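You operate a simulated robot arm through the tools that you are given. There is no shell and no other tool. Be economical: measure what you need, move in short steps, check, and stop when the job is done.

Carry out the task below with a simulated robot arm. There is one attempt and no reset: what you move stays moved.

TASK
Slide the grey pad along the top of the casting table until it stands next to the black float.
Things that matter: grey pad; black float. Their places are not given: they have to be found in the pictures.

It is judged by the outcome, as a careful person would: the job done as asked, and still so three seconds after it is handed in. It fails if anything else is knocked over, pushed out of place, dropped, spilled or broken.

THE ROBOT
A 7-joint arm with a two-finger parallel gripper, fixed in place. Base frame: the origin is at the foot of the arm, x ahead of it, y to its left, z up; the work surface is at about z = 0. Lengths are in mm, angles in rad, forces in N, time in s.
With the tool pointing down near the work surface it reaches from about 240 to 620 mm from the base axis. Its first joint turns from -1.152 to 1.152 rad. Payload 2.6 kg.
Tool frame: the origin (TCP) lies between the finger pads and is the grasp point; the fingertips stand 30 mm ahead of it; z points along the fingers, y is the line along which they close. The gripper opens to 94 mm. The fingers are 28 mm wide and 10 mm thick; the gripper's body (50 by 96 mm) begins 55 mm behind the TCP.
Orientation is told as [roll, pitch, yaw] about the base's x, y, z axes, in that order, counted from this pose: with the fingers straight down and closing along the base's y, the tool's x points along the base's -x, its y along +y and its z along -z.

THE INTERFACE
- The arm moves only by the tool step_arm. Its argument "steps" is a list of rows, each a list of 7 numbers: the shift along the tool's x, y, z in mm, then the turn, a rotation vector about the tool's x, y, z in rad, then the closure in counts, from 0 (fully open) to 255 (shut). In form: [[dx, dy, dz, ax, ay, az, grip], ...]. A call has 1 to 8 rows; each row is the pose to reach, as a shift and turn from the pose commanded when the call began, along the tool's axes at that moment. A row lasts 0.2 s, in which the tool goes at most 50 mm and 0.15 rad; a call with a longer step from one row to the next is refused whole, and so is a gripper value outside its range. A pose out of reach is approached as far as the arm can. The call stops where the force on the tool passes 40 N (or 10 N more than at its start, if that is more) or the arm is blocked; 0.2 s more then pass. The fingers move at their own pace (about 72 mm/s each) and stop on an object; they squeeze with about 40 N. The grip force told is the motor's: it shows also when the fingers shut on nothing. Time passes only in rows, and 0.2 s behind the last, so rows that repeat a pose let the fingers close. It gives the time, the measured TCP pose, the force on the tool (base axes), the opening and the grip force at its end, in the units of the frame above (readings bear some noise), and new pictures: "views" is both (left out), scene, wrist or none.
- Cameras (640 x 400 px; columns grow to the right, rows downward): "scene" is fixed at [38.8, 440.2, 567.2]; the picture's right is [-0.86, -0.51, 0.00], its down [-0.32, 0.55, -0.77] and it looks along [0.39, -0.67, -0.63] (base axes); focal length 354 px, centre (320, 200). "wrist" rides on the gripper at [-37, 0, -58] in the tool frame; the picture's right is [0.00, -1.00, 0.00], its down [0.97, 0.00, -0.24] and it looks along [0.24, 0.00, 0.97] (tool axes); focal length 218 px, centre (320, 200).
- locate(camera, pixels): there is no depth. For up to 12 entries [column, row, z] of the newest picture of that camera ("zoom" is the newest enlarged one), the place [x, y] in the base frame at which the ray of that pixel passes the height z, good to about 2 mm, but the place of the scene camera against the robot may be out by one fixed shift of up to 25 mm in any direction. No time passes.
- zoom(camera, box): a new picture of the part [left, top, right, bottom] of that camera's present view, enlarged. No time passes.
- job_done(): hands the job in; it is judged then, once.

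Work in short steps. Measure before you move; look again where a grasp or a placing could have gone wrong, and mend it. You have 60 turns and 120 pictures in all, the two below and enlarged ones among them. Open the gripper and draw the arm clear of the work before you hand the job in, unless the task says otherwise; then end with one line.

The tools are called after "Request:" by a JSON object that holds its "method" and its "body". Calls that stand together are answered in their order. step_arm: Moves the arm, as the interface text tells. Its arguments: {"type":"object","properties":{"steps":{"type":"array","items":{"type":"array","items":{"type":"number"}}},"views":{"type":"string","enum":["both","scene","wrist","none"]}},"required":["steps"]} The other tools are called the same way: locate (camera, pixels) gives the place at which the rays of pixels pass given heights; zoom (camera, box) takes an enlarged picture of a part of a camera's view; job_done () hands the job in.

At the start:

```text
t: 0.0
ee_pos: [344.5, 179.1, 229.9]
tool_rot: [-0.001, -0.001, 0.0]
contact_force: [0.3, 0.5, 0.0]
finger_gap: 94.0
gripper_force: 0.0
```

scene: 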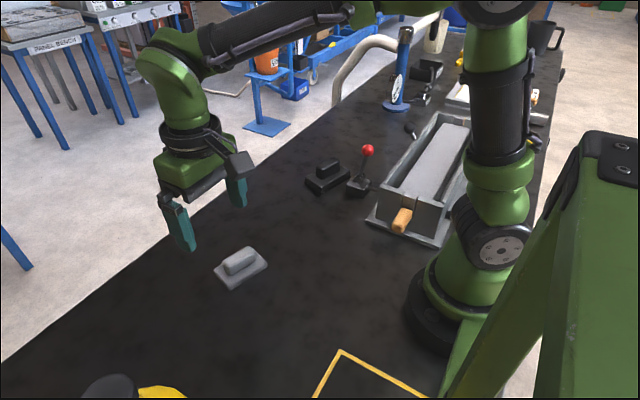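
wrist: 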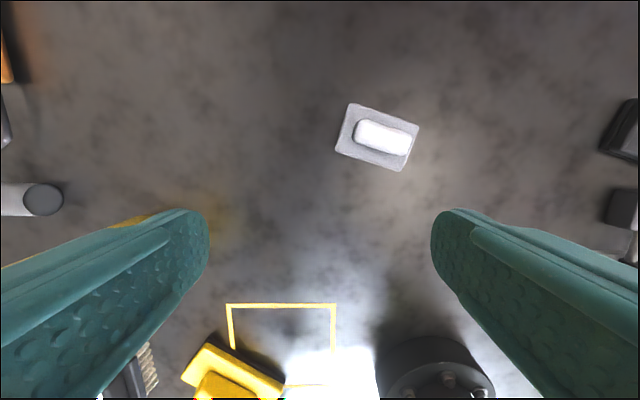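

The grey pad is at wrist (378,137) and scene (240,265). The black float appears to be at scene (327,177), at the right edge of the wrist view. I'll measure both.

Request:
{"method": "locate", "body": {"camera": "wrist", "pixels": [[350, 103, 5], [419, 126, 5], [402, 171, 5], [335, 152, 5], [357, 128, 30], [410, 140, 30], [601, 148, 5], [636, 98, 20], [605, 220, 5]]}}

Request:
{"method": "locate", "body": {"camera": "scene", "pixels": [[213, 268, 5], [250, 246, 5], [268, 265, 5], [232, 289, 5], [306, 181, 5], [318, 193, 5], [350, 179, 5], [338, 167, 5], [347, 190, 0], [364, 197, 0]]}}

Request:
{"method": "zoom", "body": {"camera": "scene", "box": [200, 130, 400, 300]}}

```text
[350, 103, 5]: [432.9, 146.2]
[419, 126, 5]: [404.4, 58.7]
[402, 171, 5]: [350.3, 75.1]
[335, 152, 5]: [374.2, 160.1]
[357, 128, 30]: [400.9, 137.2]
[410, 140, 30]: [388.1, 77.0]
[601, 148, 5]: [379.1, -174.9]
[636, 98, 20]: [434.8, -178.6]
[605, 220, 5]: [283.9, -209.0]
```

```text
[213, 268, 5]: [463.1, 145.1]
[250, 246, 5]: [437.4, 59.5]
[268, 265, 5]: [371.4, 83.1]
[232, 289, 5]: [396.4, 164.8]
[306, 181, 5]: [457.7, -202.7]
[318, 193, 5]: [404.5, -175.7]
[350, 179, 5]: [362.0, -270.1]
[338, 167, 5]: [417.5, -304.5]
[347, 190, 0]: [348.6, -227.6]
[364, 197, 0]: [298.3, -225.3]
```

```text
2.35 times, centred on (300, 215) of scene
```

zoom: 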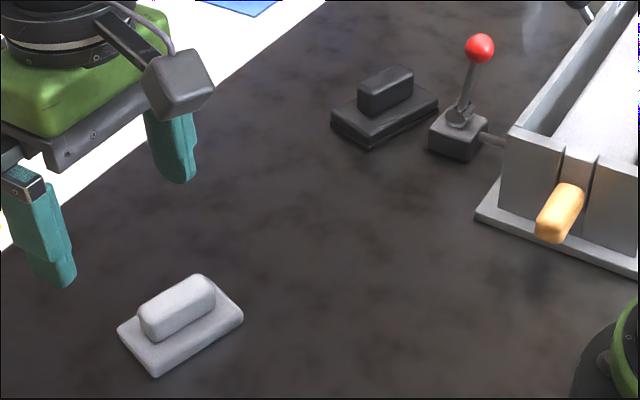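

The two cameras agree once the scene x is shifted by about -26 mm. That puts the pad near (390,110) with its long axis about 0.3 rad off y, and the float near (384,-241). I'll go above the pad and turn so the fingers close across its handle.

Request:
{"method": "step_arm", "body": {"steps": [[-6, -9, 0, 0, 0, -0.15, 0], [-12, -18, 5, 0, 0, -0.3, 0], [-18, -27, 10, 0, 0, -0.45, 0], [-24, -36, 15, 0, 0, -0.6, 0], [-30, -45, 20, 0, 0, -0.75, 0], [-36, -54, 25, 0, 0, -0.9, 0], [-41, -63, 30, 0, 0, -1.05, 0], [-45, -69, 35, 0, 0, -1.2, 0]]}}

```text
t: 1.8
ee_pos: [389.0, 111.2, 194.9]
tool_rot: [0.001, 0.0, 1.202]
contact_force: [0.2, -0.2, -0.4]
finger_gap: 93.8
gripper_force: 0.1
```

scene: 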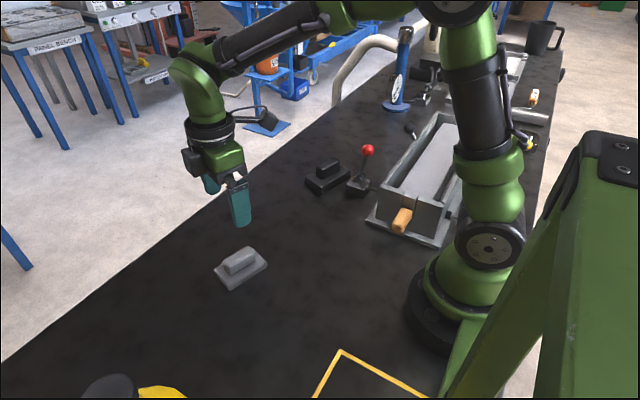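
wrist: 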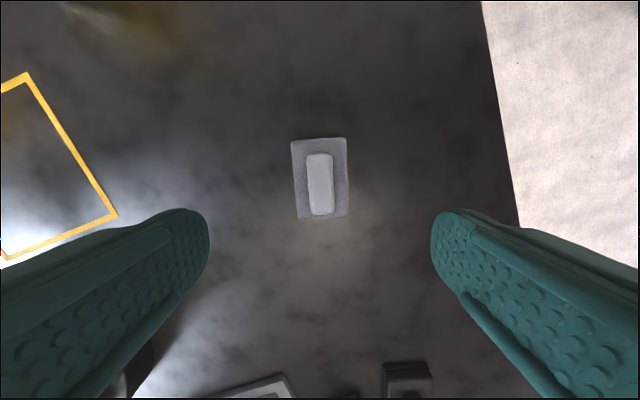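

The pad is now in view (handle at 307-334, 153-215) and the float's near edge shows at the bottom (385-432, 362). I'll locate the corners precisely.

Request:
{"method": "locate", "body": {"camera": "wrist", "pixels": [[291, 141, 10], [347, 137, 10], [349, 217, 10], [298, 221, 10], [307, 154, 38], [332, 153, 38], [334, 213, 38], [309, 215, 38], [383, 362, 12], [429, 362, 12]]}}

Request:
{"method": "zoom", "body": {"camera": "wrist", "box": [260, 110, 390, 240]}}

Request:
{"method": "zoom", "body": {"camera": "scene", "box": [200, 235, 280, 295]}}

```text
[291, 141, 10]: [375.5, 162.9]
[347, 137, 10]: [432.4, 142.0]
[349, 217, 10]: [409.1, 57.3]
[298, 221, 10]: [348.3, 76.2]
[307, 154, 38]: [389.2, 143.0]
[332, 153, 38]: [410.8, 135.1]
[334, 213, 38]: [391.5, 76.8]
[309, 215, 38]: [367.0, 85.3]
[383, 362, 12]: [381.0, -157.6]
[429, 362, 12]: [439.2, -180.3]
```

```text
3.08 times, centred on (325, 175) of wrist
```

zoom: 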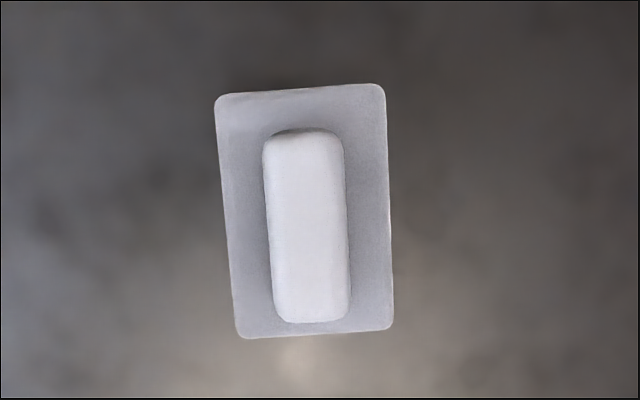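

```text
6.67 times, centred on (240, 265) of scene
```

zoom: 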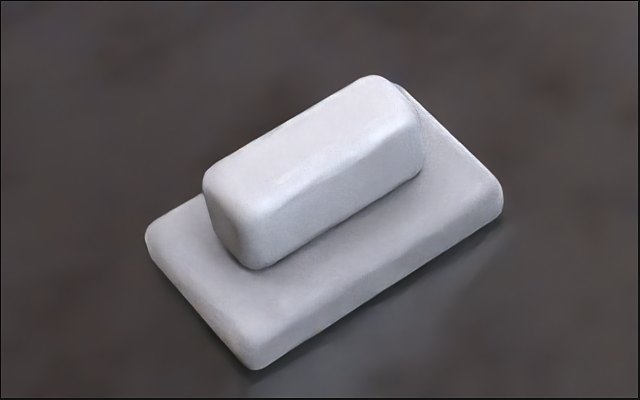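

The pad centre is about (390.5,110), with yaw 1.27 and a height of roughly 33. I'll descend with the fingertips just above the plate.

Request:
{"method": "step_arm", "body": {"steps": [[0.8, -1.7, 35, 0, 0, -0.07, 0], [0.8, -1.7, 70, 0, 0, -0.07, 0], [0.8, -1.7, 100, 0, 0, -0.07, 0], [0.8, -1.7, 125, 0, 0, -0.07, 0], [0.8, -1.7, 140, 0, 0, -0.07, 0], [0.8, -1.7, 148, 0, 0, -0.07, 0]]}}

Request:
{"method": "zoom", "body": {"camera": "scene", "box": [190, 215, 290, 295]}}

```text
t: 3.2
ee_pos: [389.6, 106.5, 46.4]
tool_rot: [-0.002, 0.0, 1.271]
contact_force: [1.0, 0.2, -0.4]
finger_gap: 94.1
gripper_force: 0.1
```

scene: 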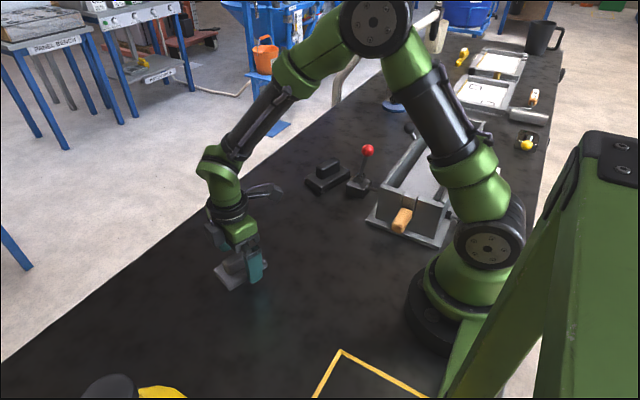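
wrist: 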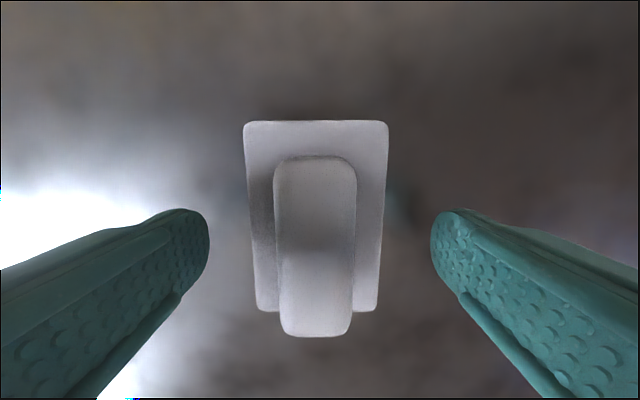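

```text
5.00 times, centred on (240, 255) of scene
```

zoom: 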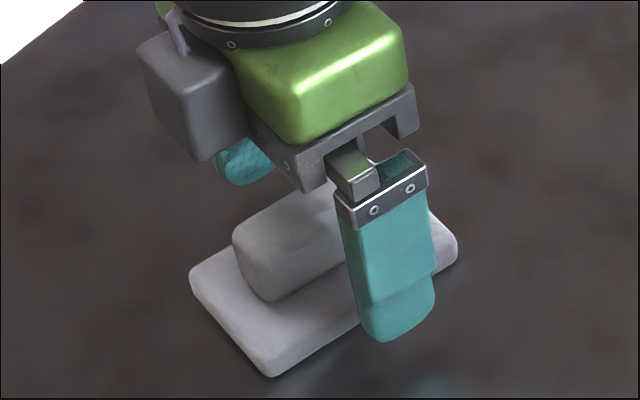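

The fingers straddle the handle with the tips above the plate. I'll close on it.

Request:
{"method": "step_arm", "body": {"steps": [[0, 0, 0, 0, 0, 0, 120], [0, 0, 0, 0, 0, 0, 200], [0, 0, 0, 0, 0, 0, 255], [0, 0, 0, 0, 0, 0, 255], [0, 0, 0, 0, 0, 0, 255]]}}

Request:
{"method": "zoom", "body": {"camera": "scene", "box": [190, 215, 290, 295]}}

```text
t: 4.4
ee_pos: [390.5, 108.2, 47.5]
tool_rot: [0.001, 0.001, 1.27]
contact_force: [-0.1, -0.3, -0.2]
finger_gap: 29.6
gripper_force: 39.6
```

scene: 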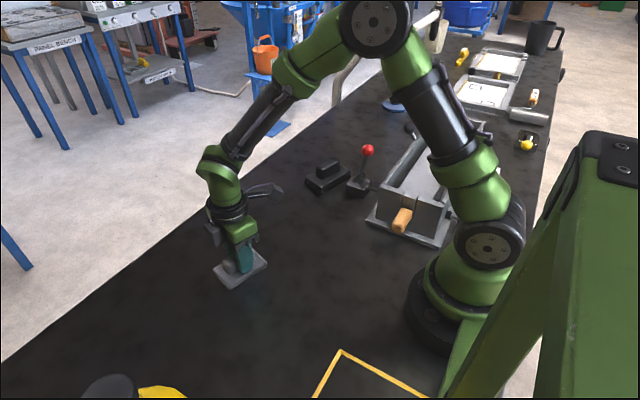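
wrist: 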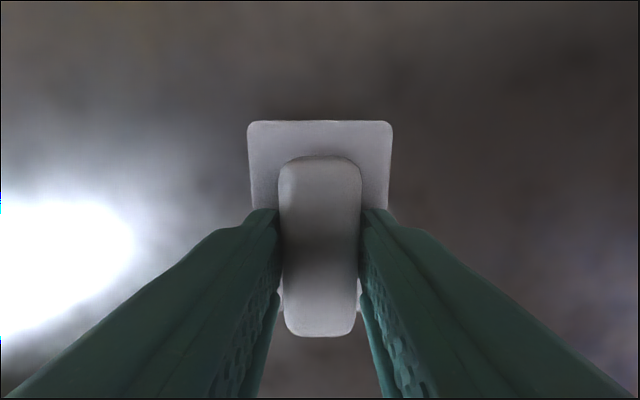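

```text
5.00 times, centred on (240, 255) of scene
```

zoom: 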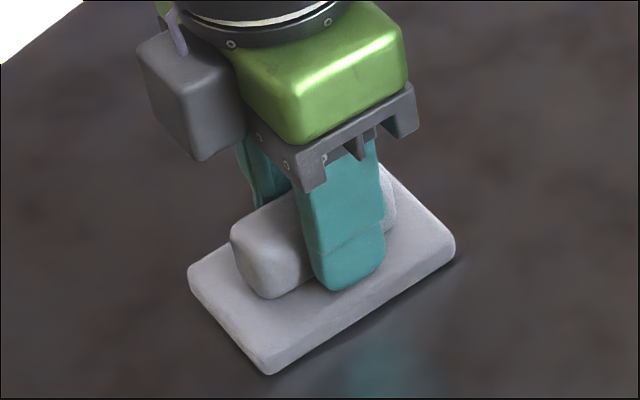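

The handle is held (29.6 mm gap, 40 N). I'll slide the pad at constant height to a waypoint at about (415,-60), turning it gradually to the float's angle.

Request:
{"method": "step_arm", "body": {"steps": [[19, -9, 0, 0, 0, 0.02, 255], [38, -18, 0, 0, 0, 0.04, 255], [57, -27, 0, 0, 0, 0.06, 255], [76, -36, 0, 0, 0, 0.08, 255], [95, -45, 0, 0, 0, 0.1, 255], [114, -54, 0, 0, 0, 0.12, 255], [133, -63, 0, 0, 0, 0.14, 255], [153, -73, 0, 0, 0, 0.14, 255]]}}

Request:
{"method": "zoom", "body": {"camera": "scene", "box": [220, 130, 380, 260]}}

```text
t: 6.2
ee_pos: [414.2, -58.6, 49.1]
tool_rot: [0.001, -0.001, 1.129]
contact_force: [-0.3, 0.0, 0.6]
finger_gap: 29.3
gripper_force: 40.3
```

scene: 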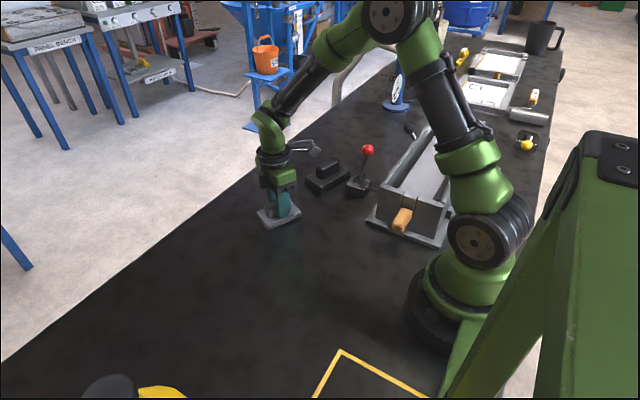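
wrist: 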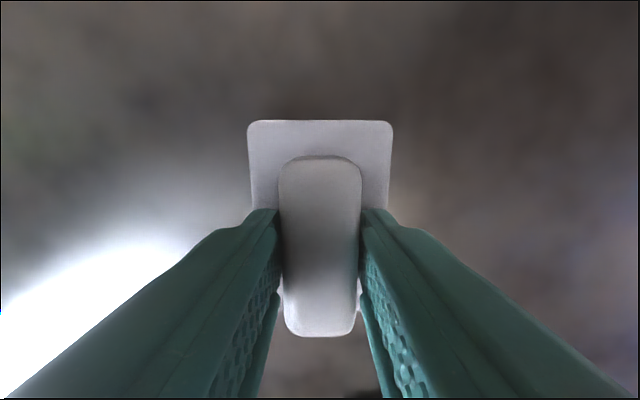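

```text
3.08 times, centred on (300, 195) of scene
```

zoom: 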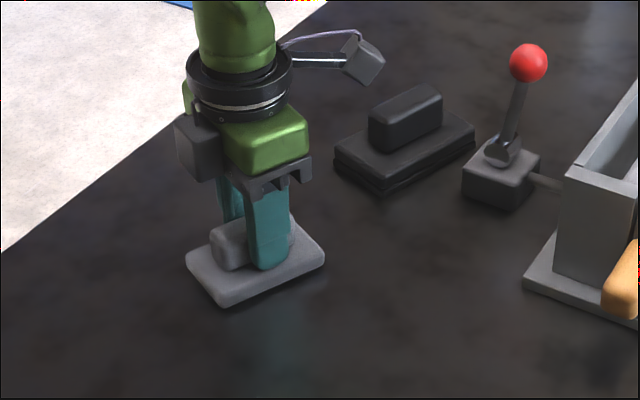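

The pad slid well and stays gripped. I'll measure the pad and float in the same scene zoom, which cancels the fixed camera shift.

Request:
{"method": "locate", "body": {"camera": "zoom", "pixels": [[186, 260, 10], [223, 296, 10], [325, 250, 10], [292, 216, 10], [334, 155, 12], [381, 184, 12], [475, 136, 12], [430, 106, 12], [381, 194, 0], [334, 166, 0], [476, 148, 0], [224, 307, 0]]}}

Request:
{"method": "zoom", "body": {"camera": "scene", "box": [295, 150, 361, 200]}}

```text
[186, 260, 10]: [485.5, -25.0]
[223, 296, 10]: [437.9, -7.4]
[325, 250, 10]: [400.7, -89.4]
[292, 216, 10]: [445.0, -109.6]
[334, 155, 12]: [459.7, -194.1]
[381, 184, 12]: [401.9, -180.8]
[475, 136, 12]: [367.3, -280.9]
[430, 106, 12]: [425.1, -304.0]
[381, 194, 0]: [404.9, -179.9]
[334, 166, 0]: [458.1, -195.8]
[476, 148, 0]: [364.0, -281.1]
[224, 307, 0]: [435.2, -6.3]
```

```text
8.00 times, centred on (328, 175) of scene
```

zoom: 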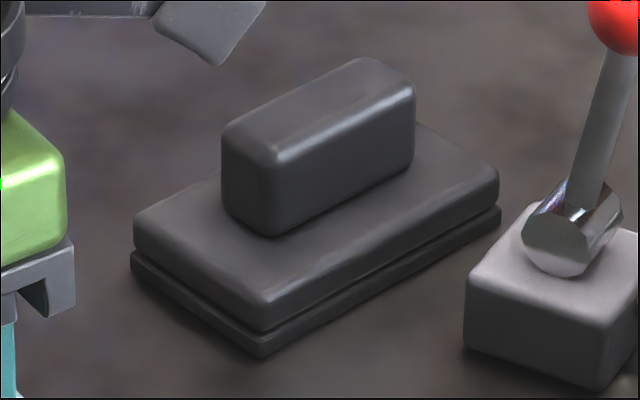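

Request:
{"method": "locate", "body": {"camera": "zoom", "pixels": [[131, 272, 0], [262, 357, 0], [500, 222, 0], [135, 220, 17], [265, 305, 17], [497, 175, 17], [385, 112, 17], [415, 85, 45], [280, 155, 45], [224, 125, 45], [365, 58, 45]]}}

```text
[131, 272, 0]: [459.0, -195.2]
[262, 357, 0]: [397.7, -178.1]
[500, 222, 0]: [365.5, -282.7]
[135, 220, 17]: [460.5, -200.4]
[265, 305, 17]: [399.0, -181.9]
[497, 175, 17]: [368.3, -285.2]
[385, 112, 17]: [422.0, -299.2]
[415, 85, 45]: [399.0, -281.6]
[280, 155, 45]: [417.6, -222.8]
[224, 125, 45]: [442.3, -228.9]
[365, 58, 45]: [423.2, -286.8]
```

The float's angle is about 0.29 rad and its near end is about (400,-186) in true coordinates. I'll turn the pad to match and slide it to a gap of about 25 mm, 1 mm lower to be sure it bears on the table.

Request:
{"method": "step_arm", "body": {"steps": [[9, -5, 0.5, 0, 0, -0.03, 255], [18, -10, 1, 0, 0, -0.06, 255], [27, -15, 1, 0, 0, -0.09, 255], [36, -20, 1, 0, 0, -0.12, 255], [45, -25, 1, 0, 0, -0.15, 255], [52.8, -30, 1, 0, 0, -0.15, 255]]}}

Request:
{"method": "zoom", "body": {"camera": "scene", "box": [260, 145, 356, 220]}}

```text
t: 7.6
ee_pos: [418.7, -119.4, 46.9]
tool_rot: [0.0, 0.001, 1.279]
contact_force: [-1.2, 2.2, 3.7]
finger_gap: 29.4
gripper_force: 39.7
```

scene: 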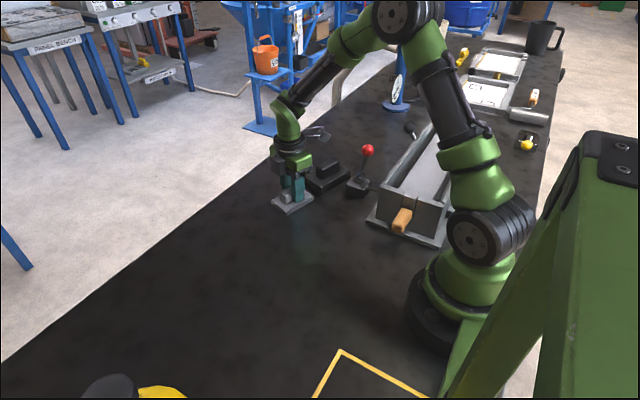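
wrist: 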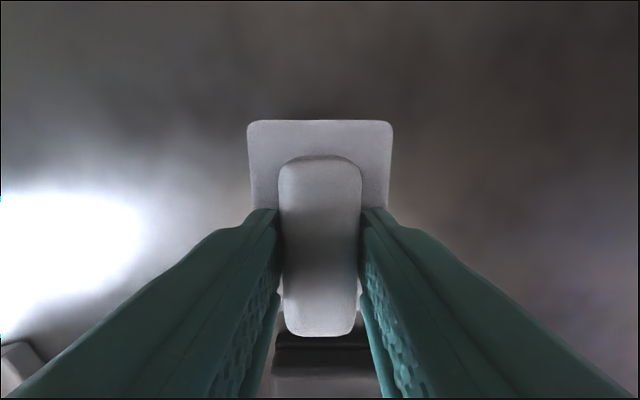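

```text
5.33 times, centred on (308, 182) of scene
```

zoom: 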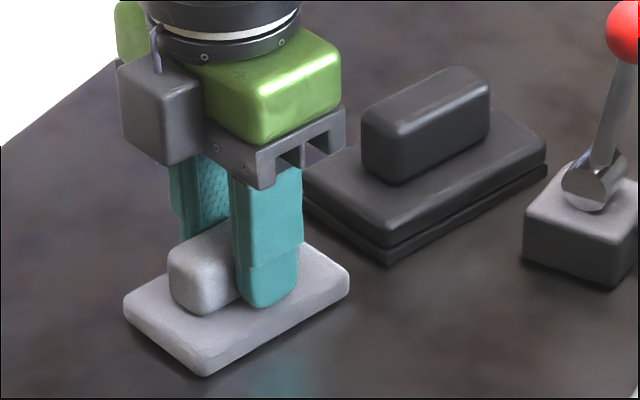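

Light table contact (3.7 N), and the float edge (wrist row ~335) looks parallel to the pad. I'll measure the remaining gap.

Request:
{"method": "locate", "body": {"camera": "zoom", "pixels": [[350, 276, 10], [205, 365, 10], [124, 307, 10], [388, 265, 0], [545, 175, 0], [350, 290, 0], [388, 252, 8], [206, 378, 0]]}}

Request:
{"method": "locate", "body": {"camera": "wrist", "pixels": [[320, 335, 17], [320, 335, 10], [320, 350, 17], [280, 312, 10]]}}

Request:
{"method": "zoom", "body": {"camera": "wrist", "box": [255, 280, 385, 400]}}

```text
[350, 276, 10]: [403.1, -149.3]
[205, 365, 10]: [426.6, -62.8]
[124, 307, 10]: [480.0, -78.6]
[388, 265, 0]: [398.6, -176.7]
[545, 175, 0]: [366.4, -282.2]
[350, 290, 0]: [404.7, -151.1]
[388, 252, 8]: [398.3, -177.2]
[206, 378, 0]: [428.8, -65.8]
```

```text
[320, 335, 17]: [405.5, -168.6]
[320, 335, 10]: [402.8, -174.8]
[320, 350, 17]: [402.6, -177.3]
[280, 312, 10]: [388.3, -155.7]
```

```text
3.33 times, centred on (320, 340) of wrist
```

zoom: 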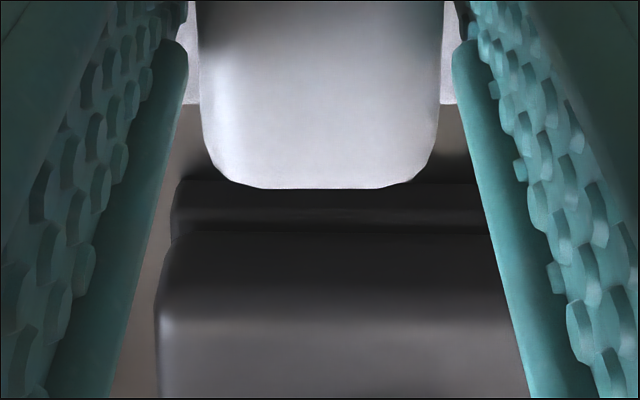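

The scene puts the gap at about 26 mm and the wrist view at about 17 mm. I'll advance a cautious 9 mm and look again.

Request:
{"method": "step_arm", "body": {"steps": [[4, 0, 0, 0, 0, 0, 255], [9, 0, 0, 0, 0, 0, 255], [9, 0, 0, 0, 0, 0, 255]], "views": "wrist"}}

Request:
{"method": "zoom", "body": {"camera": "scene", "box": [290, 160, 354, 210]}}

Request:
{"method": "zoom", "body": {"camera": "wrist", "box": [255, 280, 385, 400]}}

```text
t: 8.4
ee_pos: [416.9, -127.3, 46.8]
tool_rot: [0.0, -0.001, 1.281]
contact_force: [1.1, 1.8, 4.5]
finger_gap: 29.5
gripper_force: 40.1
```

wrist: 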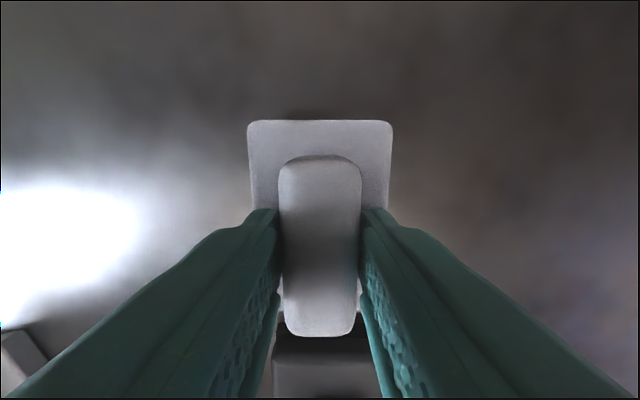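

```text
8.00 times, centred on (322, 185) of scene
```

zoom: 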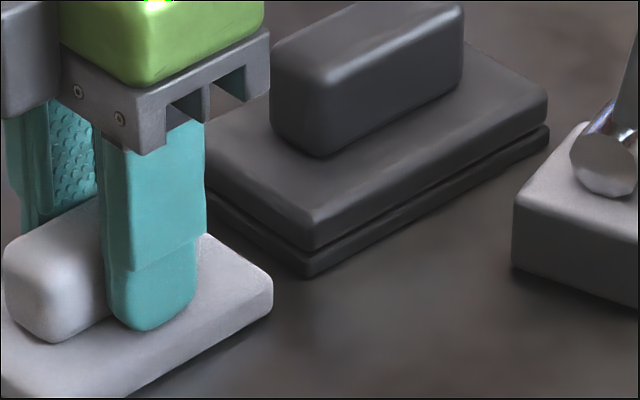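

```text
3.33 times, centred on (320, 340) of wrist
```

zoom: 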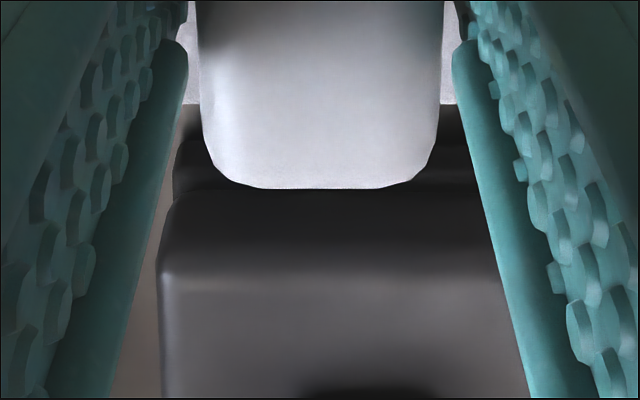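

Request:
{"method": "locate", "body": {"camera": "zoom", "pixels": [[275, 138, 0], [275, 104, 10], [275, 138, 7]]}}

Request:
{"method": "locate", "body": {"camera": "scene", "pixels": [[324.1, 195.5, 10], [324, 198, 0], [328.3, 194.6, 0], [328, 193.3, 7]]}}

```text
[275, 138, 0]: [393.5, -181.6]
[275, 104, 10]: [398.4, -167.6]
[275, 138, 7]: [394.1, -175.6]
```

```text
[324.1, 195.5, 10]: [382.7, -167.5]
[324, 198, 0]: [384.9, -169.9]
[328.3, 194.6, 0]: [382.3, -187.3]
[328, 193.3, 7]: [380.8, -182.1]
```

The remaining gap is about 10-15 mm. I'll advance 5 mm more and look.

Request:
{"method": "step_arm", "body": {"steps": [[3, 0, 0, 0, 0, 0, 255], [5, 0, 0, 0, 0, 0, 255], [5, 0, 0, 0, 0, 0, 255]], "views": "none"}}

Request:
{"method": "zoom", "body": {"camera": "scene", "box": [290, 160, 354, 210]}}

Request:
{"method": "zoom", "body": {"camera": "wrist", "box": [255, 280, 385, 400]}}

```text
t: 9.2
ee_pos: [414.8, -132.8, 46.6]
tool_rot: [0.0, -0.001, 1.279]
contact_force: [-0.8, 1.8, 4.8]
finger_gap: 29.6
gripper_force: 39.9
```

```text
8.00 times, centred on (322, 185) of scene
```

zoom: 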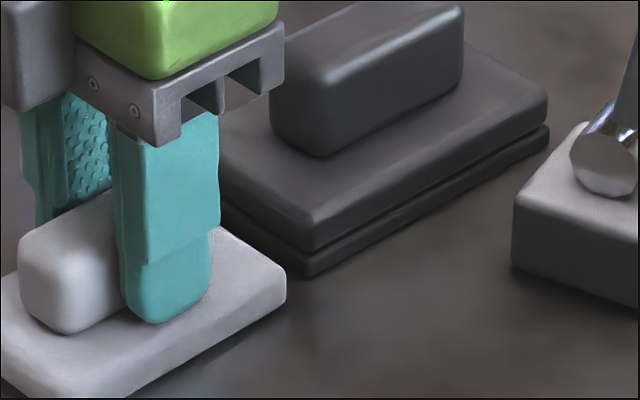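

```text
3.33 times, centred on (320, 340) of wrist
```

zoom: 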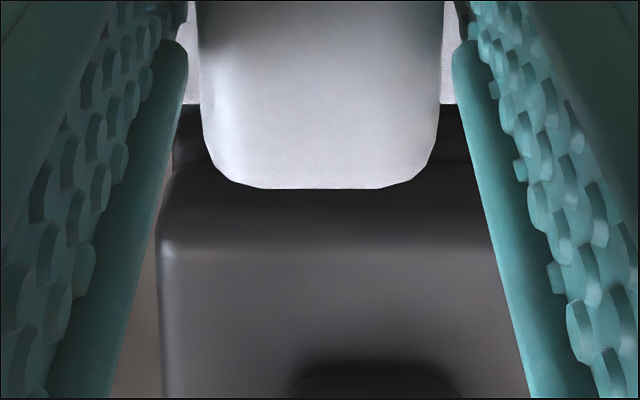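

The pad now sits square to the float's end, roughly 5-10 mm away, with no contact. I'll nudge it 2 mm more and then open the fingers in place.

Request:
{"method": "step_arm", "body": {"steps": [[2, 0, 0, 0, 0, 0, 255], [2, 0, 0, 0, 0, 0, 255], [2, 0, -0.5, 0, 0, 0, 150], [2, 0, -0.5, 0, 0, 0, 0], [2, 0, -0.5, 0, 0, 0, 0], [2, 0, -0.5, 0, 0, 0, 0]], "views": "wrist"}}

Request:
{"method": "zoom", "body": {"camera": "scene", "box": [270, 150, 366, 225]}}

```text
t: 10.6
ee_pos: [415.1, -134.8, 47.8]
tool_rot: [0.001, 0.0, 1.28]
contact_force: [0.3, -0.8, 0.1]
finger_gap: 93.9
gripper_force: 0.1
```

wrist: 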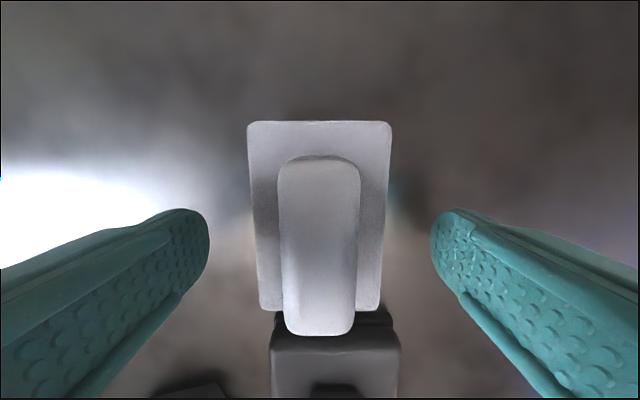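

```text
5.33 times, centred on (318, 188) of scene
```

zoom: 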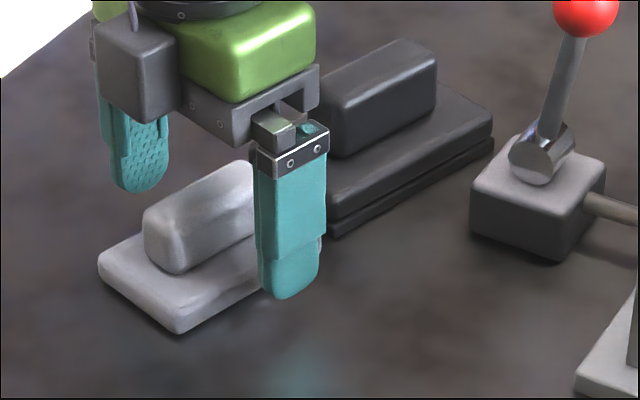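

The pad is released and standing. I'll lift straight up and then back away toward +y.

Request:
{"method": "step_arm", "body": {"steps": [[0, 0, -25, 0, 0, 0, 0], [0, 0, -60, 0, 0, 0, 0], [0, 0, -100, 0, 0, 0, 0], [0, 0, -140, 0, 0, 0, 0], [-45, 0, -150, 0, 0, 0, 0], [-90, 0, -150, 0, 0, 0, 0], [-130, 0, -150, 0, 0, 0, 0]]}}

Request:
{"method": "zoom", "body": {"camera": "scene", "box": [270, 150, 366, 225]}}

```text
t: 12.2
ee_pos: [451.6, -7.7, 197.8]
tool_rot: [0.0, -0.001, 1.279]
contact_force: [0.4, 0.5, -0.6]
finger_gap: 94.2
gripper_force: 0.0
```

scene: 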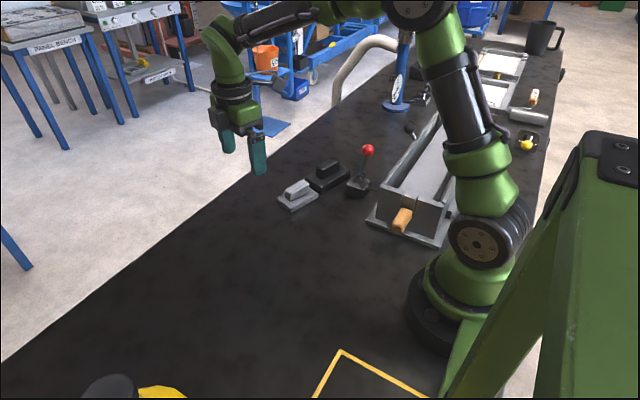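
wrist: 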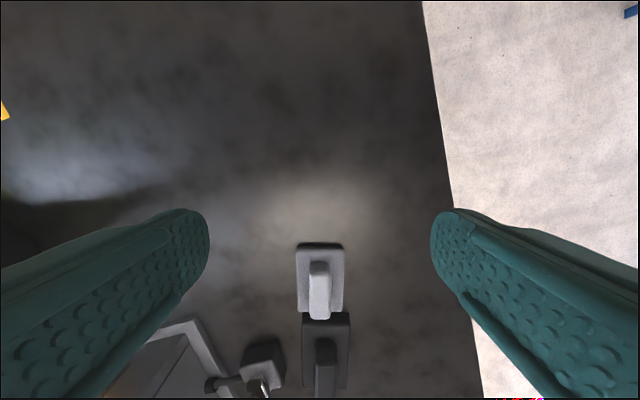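

```text
5.33 times, centred on (318, 188) of scene
```

zoom: 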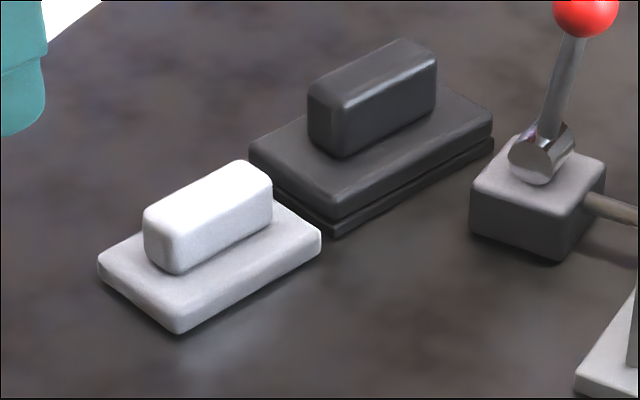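

The pad stands right beside the float with a small gap. The float and the joystick haven't moved, and the arm is clear, so I'm handing the job in.

Request:
{"method": "job_done", "body": {}}

```text
The job is handed in.
```

The grey pad now stands next to the black float, lined up end to end with a gap of a few millimetres; nothing else was disturbed, and the gripper is open and clear.
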